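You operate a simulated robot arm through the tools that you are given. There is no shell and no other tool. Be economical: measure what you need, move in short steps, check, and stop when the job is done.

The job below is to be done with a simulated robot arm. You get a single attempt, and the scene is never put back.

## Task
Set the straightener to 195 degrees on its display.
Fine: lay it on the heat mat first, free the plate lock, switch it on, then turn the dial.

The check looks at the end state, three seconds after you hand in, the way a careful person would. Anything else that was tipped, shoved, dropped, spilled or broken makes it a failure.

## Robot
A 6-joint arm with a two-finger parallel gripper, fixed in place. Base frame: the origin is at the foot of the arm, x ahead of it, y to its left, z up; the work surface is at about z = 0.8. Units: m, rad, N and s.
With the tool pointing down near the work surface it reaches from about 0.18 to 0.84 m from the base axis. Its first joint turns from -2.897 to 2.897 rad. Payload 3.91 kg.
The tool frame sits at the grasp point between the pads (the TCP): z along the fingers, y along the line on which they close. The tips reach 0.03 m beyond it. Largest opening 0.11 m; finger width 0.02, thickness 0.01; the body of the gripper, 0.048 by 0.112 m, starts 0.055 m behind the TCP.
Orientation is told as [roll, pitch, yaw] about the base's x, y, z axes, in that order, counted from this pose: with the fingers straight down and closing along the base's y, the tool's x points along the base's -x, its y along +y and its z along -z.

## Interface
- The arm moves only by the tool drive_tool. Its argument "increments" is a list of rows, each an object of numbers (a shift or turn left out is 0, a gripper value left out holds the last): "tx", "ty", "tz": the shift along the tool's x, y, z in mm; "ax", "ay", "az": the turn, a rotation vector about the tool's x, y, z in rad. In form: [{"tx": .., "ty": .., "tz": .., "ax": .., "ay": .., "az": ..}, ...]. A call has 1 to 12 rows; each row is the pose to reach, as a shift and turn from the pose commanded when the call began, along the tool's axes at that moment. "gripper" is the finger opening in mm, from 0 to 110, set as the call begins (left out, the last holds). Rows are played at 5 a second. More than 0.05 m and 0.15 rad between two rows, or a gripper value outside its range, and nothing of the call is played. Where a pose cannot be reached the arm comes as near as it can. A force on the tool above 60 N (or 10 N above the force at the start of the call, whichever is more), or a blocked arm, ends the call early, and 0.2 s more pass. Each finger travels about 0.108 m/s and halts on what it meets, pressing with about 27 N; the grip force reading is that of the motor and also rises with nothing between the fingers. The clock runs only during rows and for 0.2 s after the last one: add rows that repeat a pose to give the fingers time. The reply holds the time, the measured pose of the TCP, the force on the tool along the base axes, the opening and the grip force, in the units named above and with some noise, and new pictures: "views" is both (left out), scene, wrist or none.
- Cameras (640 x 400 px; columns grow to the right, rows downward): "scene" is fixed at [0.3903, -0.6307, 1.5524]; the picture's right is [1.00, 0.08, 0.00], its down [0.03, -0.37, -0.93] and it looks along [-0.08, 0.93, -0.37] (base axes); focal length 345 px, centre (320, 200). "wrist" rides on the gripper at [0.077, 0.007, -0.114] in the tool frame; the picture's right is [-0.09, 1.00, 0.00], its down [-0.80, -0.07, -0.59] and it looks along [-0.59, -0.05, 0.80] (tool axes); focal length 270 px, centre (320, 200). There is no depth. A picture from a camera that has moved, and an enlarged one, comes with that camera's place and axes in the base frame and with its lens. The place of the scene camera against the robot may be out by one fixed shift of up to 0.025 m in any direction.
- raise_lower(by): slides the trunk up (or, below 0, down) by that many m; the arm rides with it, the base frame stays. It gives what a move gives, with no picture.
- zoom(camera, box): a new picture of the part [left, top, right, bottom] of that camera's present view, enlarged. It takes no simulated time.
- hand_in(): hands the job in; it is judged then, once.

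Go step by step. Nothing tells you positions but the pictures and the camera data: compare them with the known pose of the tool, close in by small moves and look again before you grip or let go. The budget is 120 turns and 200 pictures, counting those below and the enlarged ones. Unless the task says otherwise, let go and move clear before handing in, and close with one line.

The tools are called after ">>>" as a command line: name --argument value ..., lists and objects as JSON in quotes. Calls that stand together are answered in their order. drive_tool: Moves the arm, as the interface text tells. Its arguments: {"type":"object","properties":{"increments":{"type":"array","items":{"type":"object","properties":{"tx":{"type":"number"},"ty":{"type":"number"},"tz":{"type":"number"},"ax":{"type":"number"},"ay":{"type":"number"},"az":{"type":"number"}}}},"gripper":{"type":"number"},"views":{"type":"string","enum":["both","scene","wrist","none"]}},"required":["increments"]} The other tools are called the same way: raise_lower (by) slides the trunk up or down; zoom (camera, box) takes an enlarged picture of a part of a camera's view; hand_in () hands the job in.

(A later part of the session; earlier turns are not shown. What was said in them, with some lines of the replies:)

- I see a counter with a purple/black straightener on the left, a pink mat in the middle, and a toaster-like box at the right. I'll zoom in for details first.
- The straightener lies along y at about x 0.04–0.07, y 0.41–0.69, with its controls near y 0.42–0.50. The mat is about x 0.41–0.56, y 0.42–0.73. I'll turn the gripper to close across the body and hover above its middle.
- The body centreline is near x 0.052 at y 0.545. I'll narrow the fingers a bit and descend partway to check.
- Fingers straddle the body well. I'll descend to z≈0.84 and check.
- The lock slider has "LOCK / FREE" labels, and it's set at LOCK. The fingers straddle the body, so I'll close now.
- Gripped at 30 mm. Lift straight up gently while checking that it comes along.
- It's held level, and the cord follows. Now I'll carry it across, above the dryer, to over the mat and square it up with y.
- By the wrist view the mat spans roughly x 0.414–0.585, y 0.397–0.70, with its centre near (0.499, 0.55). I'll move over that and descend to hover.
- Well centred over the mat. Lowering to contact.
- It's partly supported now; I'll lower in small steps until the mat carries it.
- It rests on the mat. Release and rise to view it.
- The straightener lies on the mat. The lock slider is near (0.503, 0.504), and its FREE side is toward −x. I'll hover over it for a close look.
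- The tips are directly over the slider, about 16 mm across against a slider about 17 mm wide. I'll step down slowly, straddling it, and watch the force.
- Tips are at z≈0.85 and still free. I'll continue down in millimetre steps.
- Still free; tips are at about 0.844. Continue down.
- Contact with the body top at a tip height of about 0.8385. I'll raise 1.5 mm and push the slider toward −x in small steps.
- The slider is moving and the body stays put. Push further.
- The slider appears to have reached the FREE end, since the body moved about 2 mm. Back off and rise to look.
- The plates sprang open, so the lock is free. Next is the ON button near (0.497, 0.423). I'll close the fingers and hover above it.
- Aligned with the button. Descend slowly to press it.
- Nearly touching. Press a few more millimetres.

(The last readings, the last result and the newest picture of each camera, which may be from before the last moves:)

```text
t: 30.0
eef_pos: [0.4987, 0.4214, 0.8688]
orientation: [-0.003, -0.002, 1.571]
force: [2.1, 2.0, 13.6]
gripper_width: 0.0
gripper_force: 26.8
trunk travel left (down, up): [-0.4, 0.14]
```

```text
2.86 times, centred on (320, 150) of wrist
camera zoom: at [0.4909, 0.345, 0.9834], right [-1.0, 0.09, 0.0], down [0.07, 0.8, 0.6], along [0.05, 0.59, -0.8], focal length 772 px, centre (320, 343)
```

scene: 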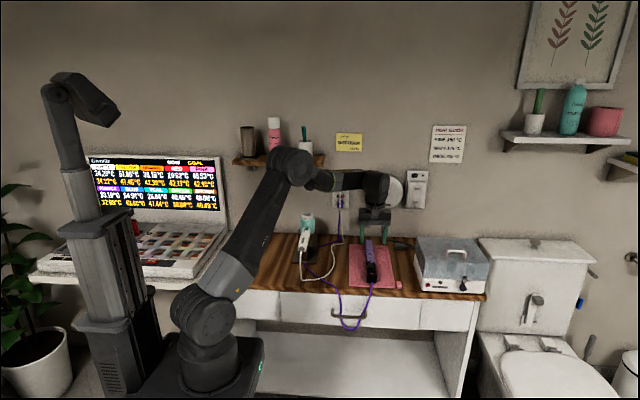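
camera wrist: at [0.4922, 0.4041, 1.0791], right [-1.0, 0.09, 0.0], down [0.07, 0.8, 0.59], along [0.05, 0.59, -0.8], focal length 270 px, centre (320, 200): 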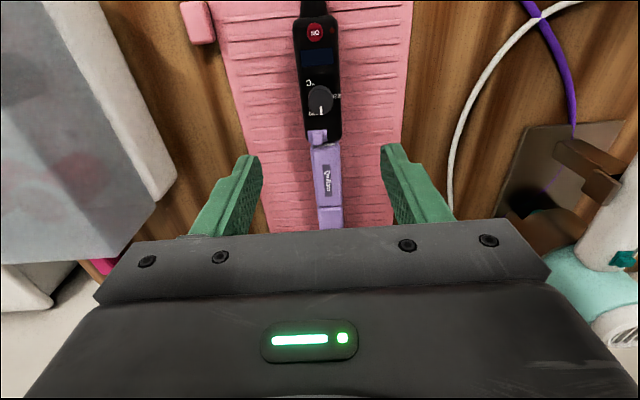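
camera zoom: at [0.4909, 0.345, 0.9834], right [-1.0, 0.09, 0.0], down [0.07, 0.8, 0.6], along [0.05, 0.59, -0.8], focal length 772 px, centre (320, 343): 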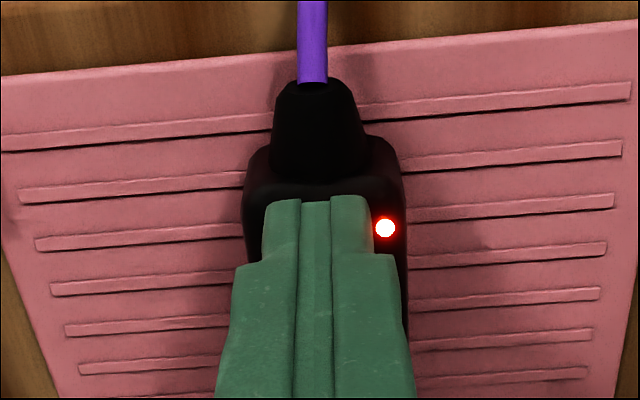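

The LED is lit: it's on. Rise and look at the display and dial.

>>> drive_tool --increments '[{"tz": -6}, {"tz": -30, "tx": -15}, {"tz": -60, "tx": -48}, {"tz": -60, "tx": -48}, {"tz": -60, "tx": -48}]' --gripper 40 --views "none"

>>> zoom --camera "wrist" --box '[240, 40, 400, 200]'

>>> zoom --camera "scene" --box '[340, 230, 410, 290]'

```text
t: 31.2
eef_pos: [0.4996, 0.4716, 0.9299]
orientation: [0.0, -0.001, 1.572]
force: [-0.4, 0.1, 0.8]
gripper_width: 0.0399
gripper_force: 0.1
trunk travel left (down, up): [-0.4, 0.14]
```

```text
2.50 times, centred on (320, 120) of wrist
camera zoom: at [0.4923, 0.3942, 1.0452], right [-1.0, 0.09, 0.0], down [0.07, 0.8, 0.59], along [0.05, 0.59, -0.8], focal length 676 px, centre (320, 400)
```

zoom: 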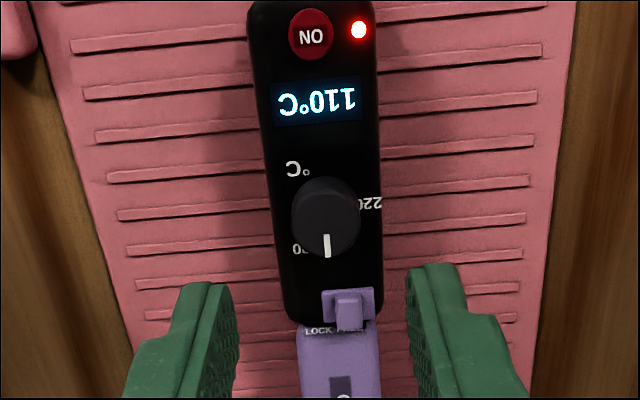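

```text
6.67 times, centred on (375, 260) of scene
camera zoom: at [0.3903, -0.6307, 1.5524], right [1.0, 0.08, 0.0], down [0.03, -0.37, -0.93], along [-0.08, 0.93, -0.37], focal length 2299 px, centre (-47, -200)
```

zoom: 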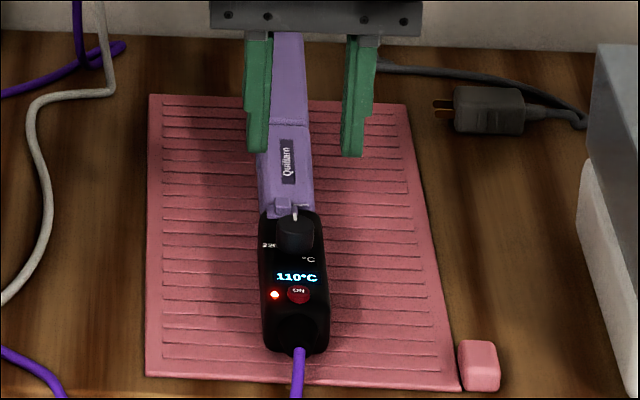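

The display shows 110 °C with the pointer toward the plates. The scale runs clockwise, about 2.45° per °C, so 195 needs about 209° clockwise. I'll move above the dial at about (0.4965, 0.467) and check the alignment.

>>> drive_tool --increments '[{"tx": 5, "ty": 3, "tz": 12}, {"tx": 5, "ty": 3, "tz": 25}, {"tx": 5, "ty": 3, "tz": 32}, {"tx": 5, "ty": 3, "tz": 32}]' --gripper 34 --views "none"

>>> zoom --camera "wrist" --box '[240, 60, 400, 220]'

>>> zoom --camera "scene" --box '[350, 235, 400, 285]'

```text
t: 32.2
eef_pos: [0.4954, 0.4646, 0.8965]
orientation: [0.0, 0.001, 1.57]
force: [0.5, -0.5, 0.2]
gripper_width: 0.0341
gripper_force: 0.1
trunk travel left (down, up): [-0.4, 0.14]
```

```text
2.50 times, centred on (320, 140) of wrist
camera zoom: at [0.4882, 0.3889, 1.0105], right [-1.0, 0.09, 0.0], down [0.07, 0.8, 0.59], along [0.05, 0.59, -0.8], focal length 676 px, centre (320, 350)
```

zoom: 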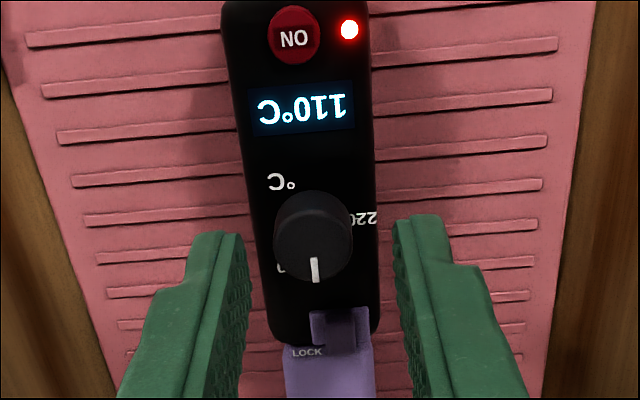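

```text
8.00 times, centred on (375, 260) of scene
camera zoom: at [0.3903, -0.6307, 1.5524], right [1.0, 0.08, 0.0], down [0.03, -0.37, -0.93], along [-0.08, 0.93, -0.37], focal length 2759 px, centre (-120, -280)
```

zoom: 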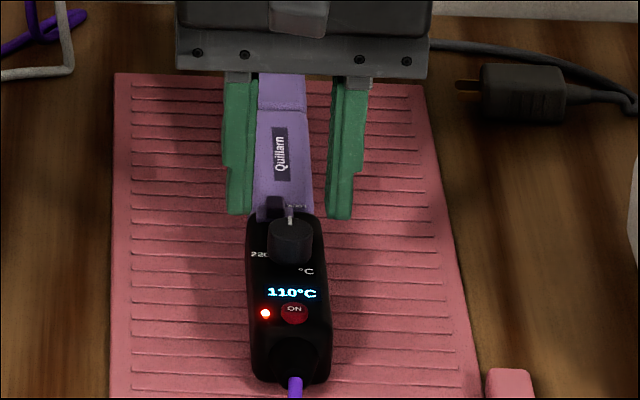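

The dial centre is near (0.4963, 0.4715), with its top at about 0.854 and the body top at about 0.8385. I'll descend so the tips sit around 0.843 and then close on the dial.

>>> drive_tool --increments '[{"tx": -7, "ty": -1, "tz": 6}, {"tx": -7, "ty": -1, "tz": 12}, {"tx": -7, "ty": -1, "tz": 18}, {"tx": -7, "ty": -1, "tz": 23}, {"tx": -7, "ty": -1, "tz": 23}]' --views "none"

>>> zoom --camera "wrist" --box '[240, 60, 400, 220]'

>>> zoom --camera "scene" --box '[350, 235, 400, 285]'

```text
t: 33.4
eef_pos: [0.4968, 0.4704, 0.8725]
orientation: [-0.001, 0.0, 1.57]
force: [-0.4, 0.2, -0.4]
gripper_width: 0.0342
gripper_force: 0.1
trunk travel left (down, up): [-0.4, 0.14]
```

```text
2.50 times, centred on (320, 140) of wrist
camera zoom: at [0.4891, 0.3951, 0.9871], right [-1.0, 0.09, 0.0], down [0.07, 0.8, 0.59], along [0.05, 0.59, -0.8], focal length 676 px, centre (320, 350)
```

zoom: 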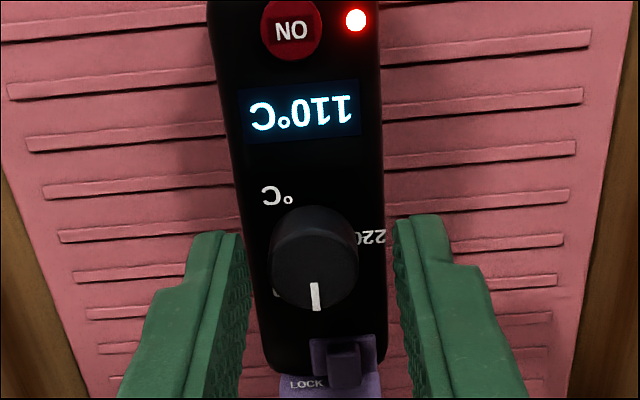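

```text
8.00 times, centred on (375, 260) of scene
camera zoom: at [0.3903, -0.6307, 1.5524], right [1.0, 0.08, 0.0], down [0.03, -0.37, -0.93], along [-0.08, 0.93, -0.37], focal length 2759 px, centre (-120, -280)
```

zoom: 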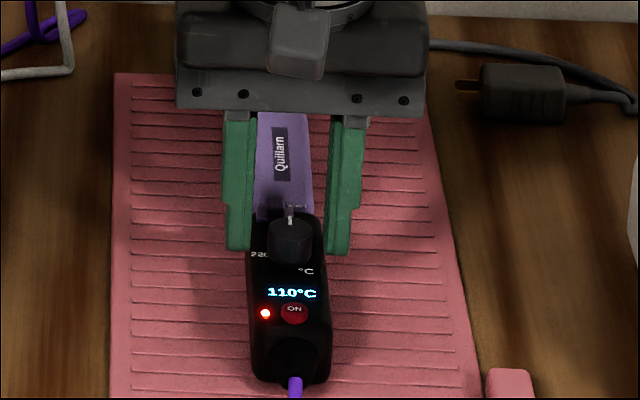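

Aligned within about 1–2 mm; I'll make a small correction and close on the dial.

>>> drive_tool --increments '[{"tx": -1.5, "ty": -0.6}, {"tx": -1.5, "ty": -0.6}, {"tx": -1.5, "ty": -0.6}, {"tx": -1.5, "ty": -0.6}]' --gripper 10 --views "none"

>>> zoom --camera "wrist" --box '[240, 60, 400, 220]'

```text
t: 34.4
eef_pos: [0.4981, 0.4729, 0.8734]
orientation: [0.001, 0.001, 1.571]
force: [1.2, -3.0, -0.3]
gripper_width: 0.0196
gripper_force: 26.7
trunk travel left (down, up): [-0.4, 0.14]
```

```text
2.50 times, centred on (320, 140) of wrist
camera zoom: at [0.49, 0.3966, 0.9875], right [-1.0, 0.09, 0.0], down [0.07, 0.8, 0.59], along [0.05, 0.59, -0.8], focal length 676 px, centre (320, 350)
```

zoom: 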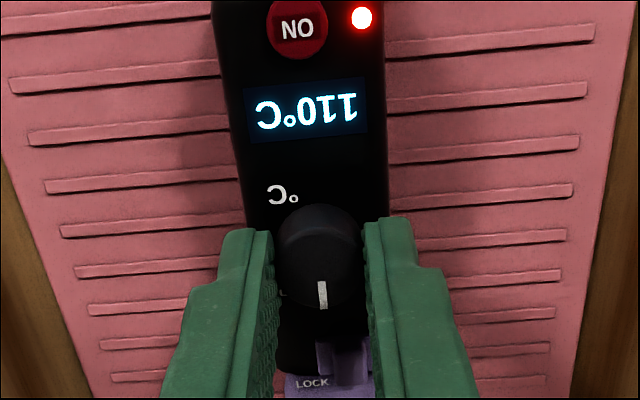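

The dial is gripped. Test turn clockwise (seen from above) by 0.4 rad.

>>> drive_tool --increments '[{"az": 0.1}, {"az": 0.2}, {"az": 0.3}, {"az": 0.4}, {"az": 0.4}]' --views "none"

>>> zoom --camera "wrist" --box '[220, 20, 420, 220]'

>>> zoom --camera "scene" --box '[340, 230, 420, 290]'

```text
t: 35.6
eef_pos: [0.4978, 0.4726, 0.8729]
orientation: [0.0, 0.0, 1.169]
force: [5.7, 4.4, 5.5]
gripper_width: 0.0198
gripper_force: 27.2
trunk travel left (down, up): [-0.4, 0.14]
```

```text
2.00 times, centred on (320, 120) of wrist
camera zoom: at [0.4603, 0.405, 0.9873], right [-0.88, 0.47, 0.0], down [0.38, 0.71, 0.6], along [0.28, 0.53, -0.8], focal length 541 px, centre (320, 360)
```

zoom: 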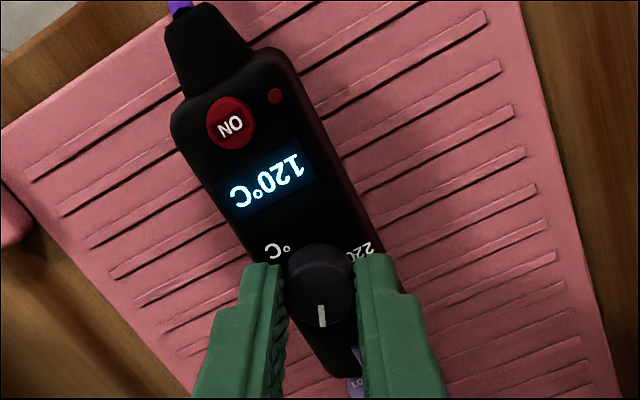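

```text
6.67 times, centred on (380, 260) of scene
camera zoom: at [0.3903, -0.6307, 1.5524], right [1.0, 0.08, 0.0], down [0.03, -0.37, -0.93], along [-0.08, 0.93, -0.37], focal length 2299 px, centre (-80, -200)
```

zoom: 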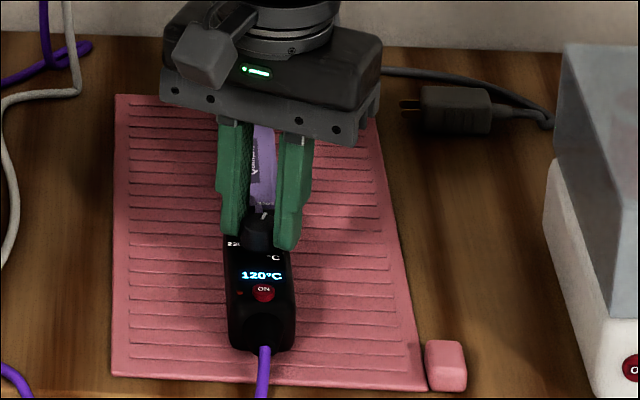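

It works: 120 °C after 0.4 rad, consistent with 2.45°/°C, and the body is stable. Continue another 1.5 rad.

>>> drive_tool --increments '[{"az": 0.13}, {"az": 0.26}, {"az": 0.39}, {"az": 0.52}, {"az": 0.65}, {"az": 0.78}, {"az": 0.91}, {"az": 1.04}, {"az": 1.17}, {"az": 1.3}, {"az": 1.4}, {"az": 1.4}]' --views "none"

>>> zoom --camera "wrist" --box '[180, 0, 460, 220]'

>>> zoom --camera "scene" --box '[340, 230, 420, 290]'

```text
t: 38.2
eef_pos: [0.4957, 0.471, 0.8715]
orientation: [-0.001, 0.0, -0.231]
force: [6.1, -6.6, 9.7]
gripper_width: 0.0199
gripper_force: 27.1
trunk travel left (down, up): [-0.4, 0.14]
```

```text
1.82 times, centred on (320, 110) of wrist
camera zoom: at [0.423, 0.4961, 0.9872], right [0.31, 0.95, 0.0], down [0.76, -0.25, 0.59], along [0.56, -0.19, -0.8], focal length 491 px, centre (320, 364)
```

zoom: 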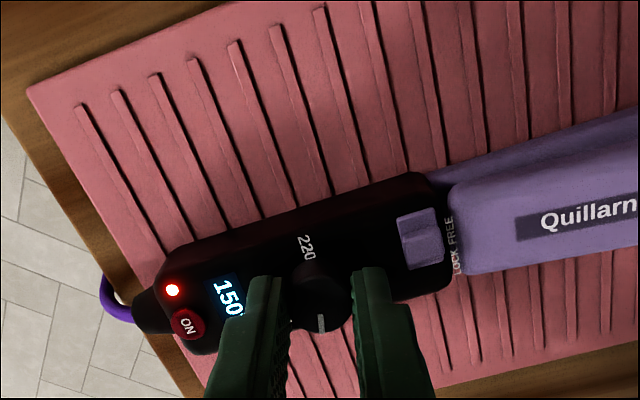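

```text
6.67 times, centred on (380, 260) of scene
camera zoom: at [0.3903, -0.6307, 1.5524], right [1.0, 0.08, 0.0], down [0.03, -0.37, -0.93], along [-0.08, 0.93, -0.37], focal length 2299 px, centre (-80, -200)
```

zoom: 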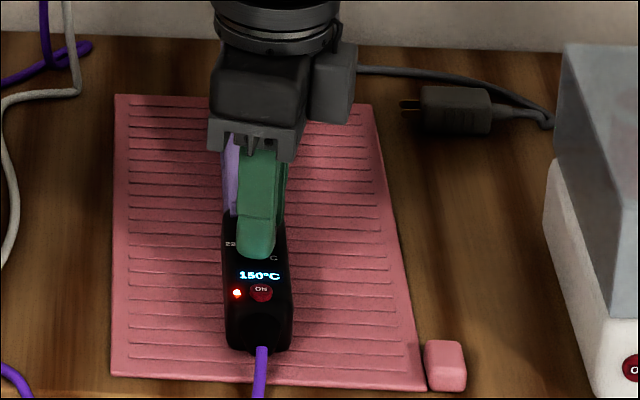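

At 150 °C after 1.8 rad, that's about 2.55°/°C, so around 113° remain. I'll open just slightly so I miss the slider, lift, turn back and regrip.

>>> drive_tool --increments '[{}, {}, {"tz": -10}, {"tz": -26}, {"tz": -26}]' --gripper 25 --views "none"

>>> zoom --camera "wrist" --box '[180, 0, 460, 220]'

```text
t: 39.4
eef_pos: [0.4961, 0.4735, 0.8977]
orientation: [0.0, 0.0, -0.228]
force: [0.1, -0.8, 0.2]
gripper_width: 0.025
gripper_force: 0.0
trunk travel left (down, up): [-0.4, 0.14]
```

```text
1.82 times, centred on (320, 110) of wrist
camera zoom: at [0.4229, 0.4981, 1.0122], right [0.31, 0.95, 0.0], down [0.76, -0.25, 0.59], along [0.56, -0.19, -0.8], focal length 491 px, centre (320, 364)
```

zoom: 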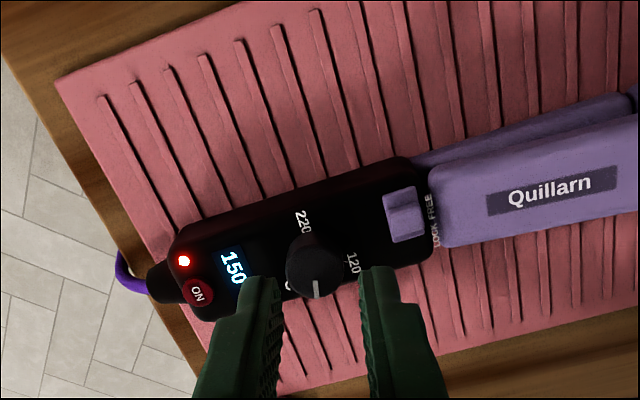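

Clear of the dial, which holds 150. Rotating back.

>>> drive_tool --increments '[{"az": -0.148}, {"az": -0.296}, {"az": -0.444}, {"az": -0.592}, {"az": -0.74}, {"az": -0.888}, {"az": -1.036}, {"az": -1.184}, {"az": -1.332}, {"az": -1.48}, {"az": -1.628}, {"az": -1.776}]' --gripper 32 --views "none"

>>> zoom --camera "wrist" --box '[240, 60, 400, 220]'

```text
t: 42.0
eef_pos: [0.4967, 0.474, 0.8983]
orientation: [0.001, -0.001, 1.55]
force: [-0.5, 1.0, -1.0]
gripper_width: 0.032
gripper_force: 0.0
trunk travel left (down, up): [-0.4, 0.14]
```

```text
2.50 times, centred on (320, 140) of wrist
camera zoom: at [0.4883, 0.3967, 1.0131], right [-0.99, 0.11, 0.0], down [0.09, 0.8, 0.59], along [0.07, 0.59, -0.8], focal length 676 px, centre (320, 350)
```

zoom: 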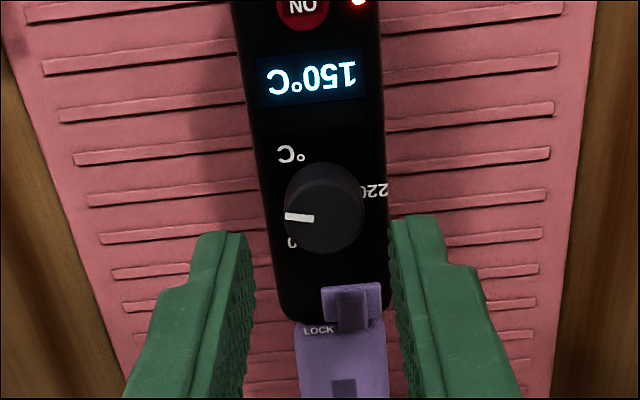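

Still centred on the dial. Descend and regrip.

>>> drive_tool --increments '[{"tz": 8}, {"tz": 16}, {"tz": 24}, {"tz": 24}]' --views "none"

>>> drive_tool --increments '[{}, {}, {}]' --gripper 10 --views "none"

>>> zoom --camera "wrist" --box '[240, 60, 400, 220]'

```text
t: 43.0
eef_pos: [0.4978, 0.4735, 0.8746]
orientation: [-0.002, 0.0, 1.547]
force: [-0.5, -0.7, 0.7]
gripper_width: 0.032
gripper_force: 0.1
trunk travel left (down, up): [-0.4, 0.14]
```

```text
t: 43.8
eef_pos: [0.4966, 0.4724, 0.8738]
orientation: [0.0, -0.001, 1.546]
force: [-2.3, 0.1, -0.7]
gripper_width: 0.0197
gripper_force: 27.4
trunk travel left (down, up): [-0.4, 0.14]
```

```text
2.50 times, centred on (320, 140) of wrist
camera zoom: at [0.488, 0.3966, 0.9887], right [-0.99, 0.11, 0.0], down [0.09, 0.8, 0.59], along [0.07, 0.59, -0.8], focal length 676 px, centre (320, 350)
```

zoom: 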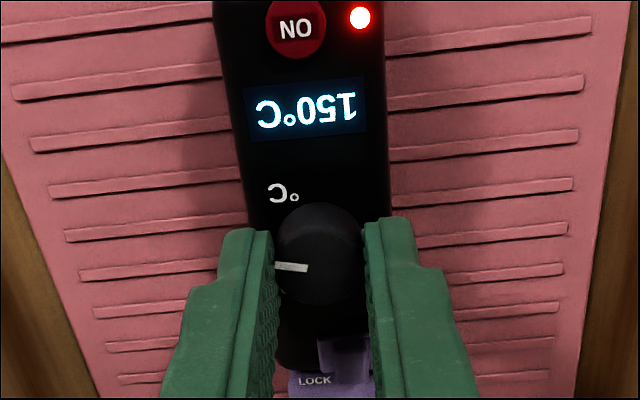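

Regripped. I'll turn 1.6 rad clockwise and read the display.

>>> drive_tool --increments '[{"az": 0.145}, {"az": 0.29}, {"az": 0.435}, {"az": 0.58}, {"az": 0.725}, {"az": 0.87}, {"az": 1.015}, {"az": 1.16}, {"az": 1.305}, {"az": 1.45}, {"az": 1.55}, {"az": 1.55}]' --views "none"

>>> zoom --camera "scene" --box '[350, 240, 400, 285]'

```text
t: 46.4
eef_pos: [0.4967, 0.4729, 0.8751]
orientation: [-0.001, 0.0, -0.006]
force: [-0.2, 0.0, -0.2]
gripper_width: 0.02
gripper_force: 27.2
trunk travel left (down, up): [-0.4, 0.14]
```

```text
8.89 times, centred on (375, 262) of scene
camera zoom: at [0.3903, -0.6307, 1.5524], right [1.0, 0.08, 0.0], down [0.03, -0.37, -0.93], along [-0.08, 0.93, -0.37], focal length 3065 px, centre (-169, -356)
```

zoom: 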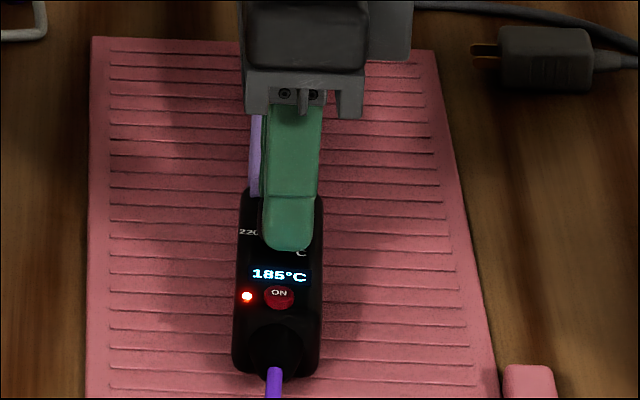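

It shows 185 °C. Another ~0.42 rad should land mid-step on 195.

>>> drive_tool --increments '[{"az": 0.14}, {"az": 0.28}, {"az": 0.42}, {"az": 0.42}]' --views "none"

>>> zoom --camera "scene" --box '[350, 240, 400, 285]'

```text
t: 47.4
eef_pos: [0.4964, 0.4724, 0.8744]
orientation: [0.0, -0.001, -0.424]
force: [0.2, -0.2, 0.4]
gripper_width: 0.0197
gripper_force: 27.0
trunk travel left (down, up): [-0.4, 0.14]
```

```text
8.89 times, centred on (375, 262) of scene
camera zoom: at [0.3903, -0.6307, 1.5524], right [1.0, 0.08, 0.0], down [0.03, -0.37, -0.93], along [-0.08, 0.93, -0.37], focal length 3065 px, centre (-169, -356)
```

zoom: 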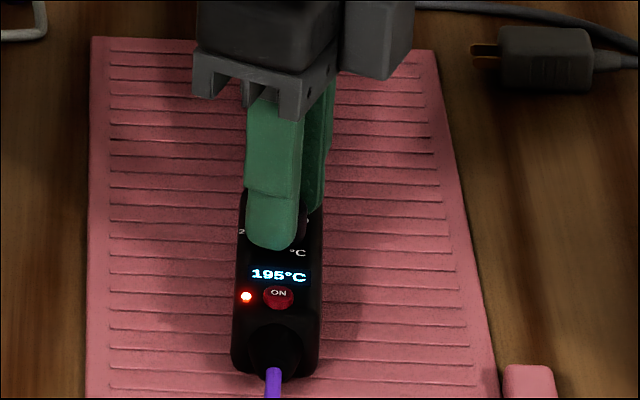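

195 °C. I'll open slightly, lift straight off and check.

>>> drive_tool --increments '[{}, {}, {"tz": -10}, {"tz": -30}, {"tz": -70}, {"tz": -110}, {"tz": -150}, {"tz": -150}]' --gripper 25

>>> zoom --camera "scene" --box '[340, 225, 410, 290]'

>>> zoom --camera "wrist" --box '[220, 60, 420, 220]'

```text
t: 49.2
eef_pos: [0.4949, 0.4725, 1.0255]
orientation: [0.0, 0.001, -0.424]
force: [-0.4, 0.1, 0.3]
gripper_width: 0.0251
gripper_force: 0.0
trunk travel left (down, up): [-0.4, 0.14]
camera wrist: at [0.428, 0.5116, 1.1397], right [0.49, 0.87, 0.0], down [0.7, -0.39, 0.59], along [0.52, -0.29, -0.8], focal length 270 px, centre (320, 200)
```

scene: 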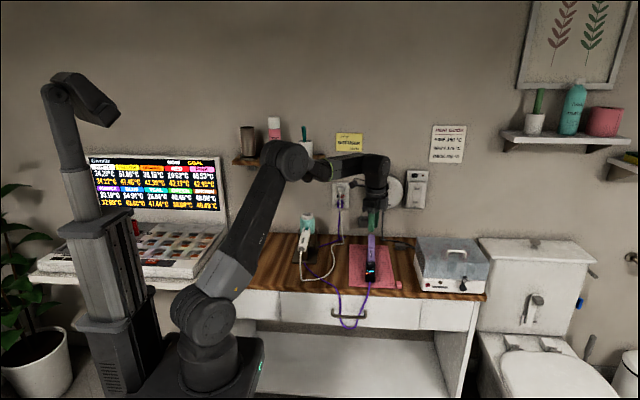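
wrist: 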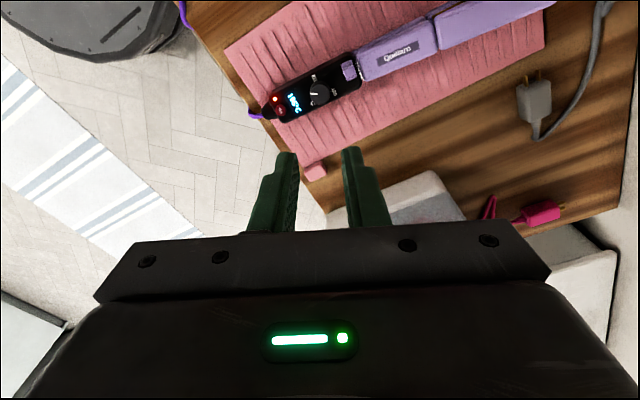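

```text
6.15 times, centred on (375, 258) of scene
camera zoom: at [0.3903, -0.6307, 1.5524], right [1.0, 0.08, 0.0], down [0.03, -0.37, -0.93], along [-0.08, 0.93, -0.37], focal length 2122 px, centre (-18, -154)
```

zoom: 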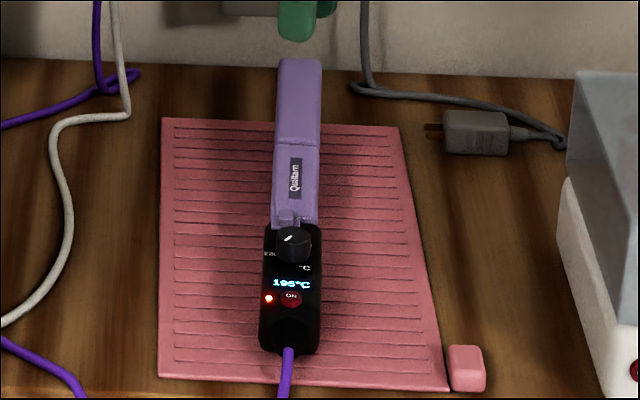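

```text
2.50 times, centred on (320, 140) of wrist
camera zoom: at [0.428, 0.5116, 1.1397], right [0.49, 0.87, 0.0], down [0.7, -0.39, 0.59], along [0.52, -0.29, -0.8], focal length 676 px, centre (320, 350)
```

zoom: 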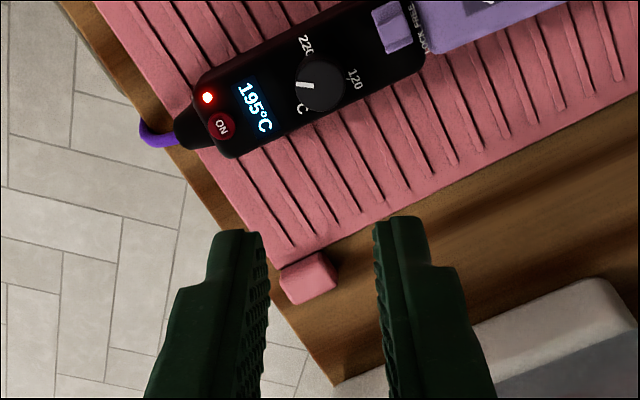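

The display holds 195 °C. The straightener is on the mat, unlocked and on, the arm is clear, and nothing else has moved.

>>> hand_in

```text
The job is handed in.
```

The straightener is on the heat mat with its plate lock freed, switched on, and its display reads 195 °C; the arm has let go and is clear.
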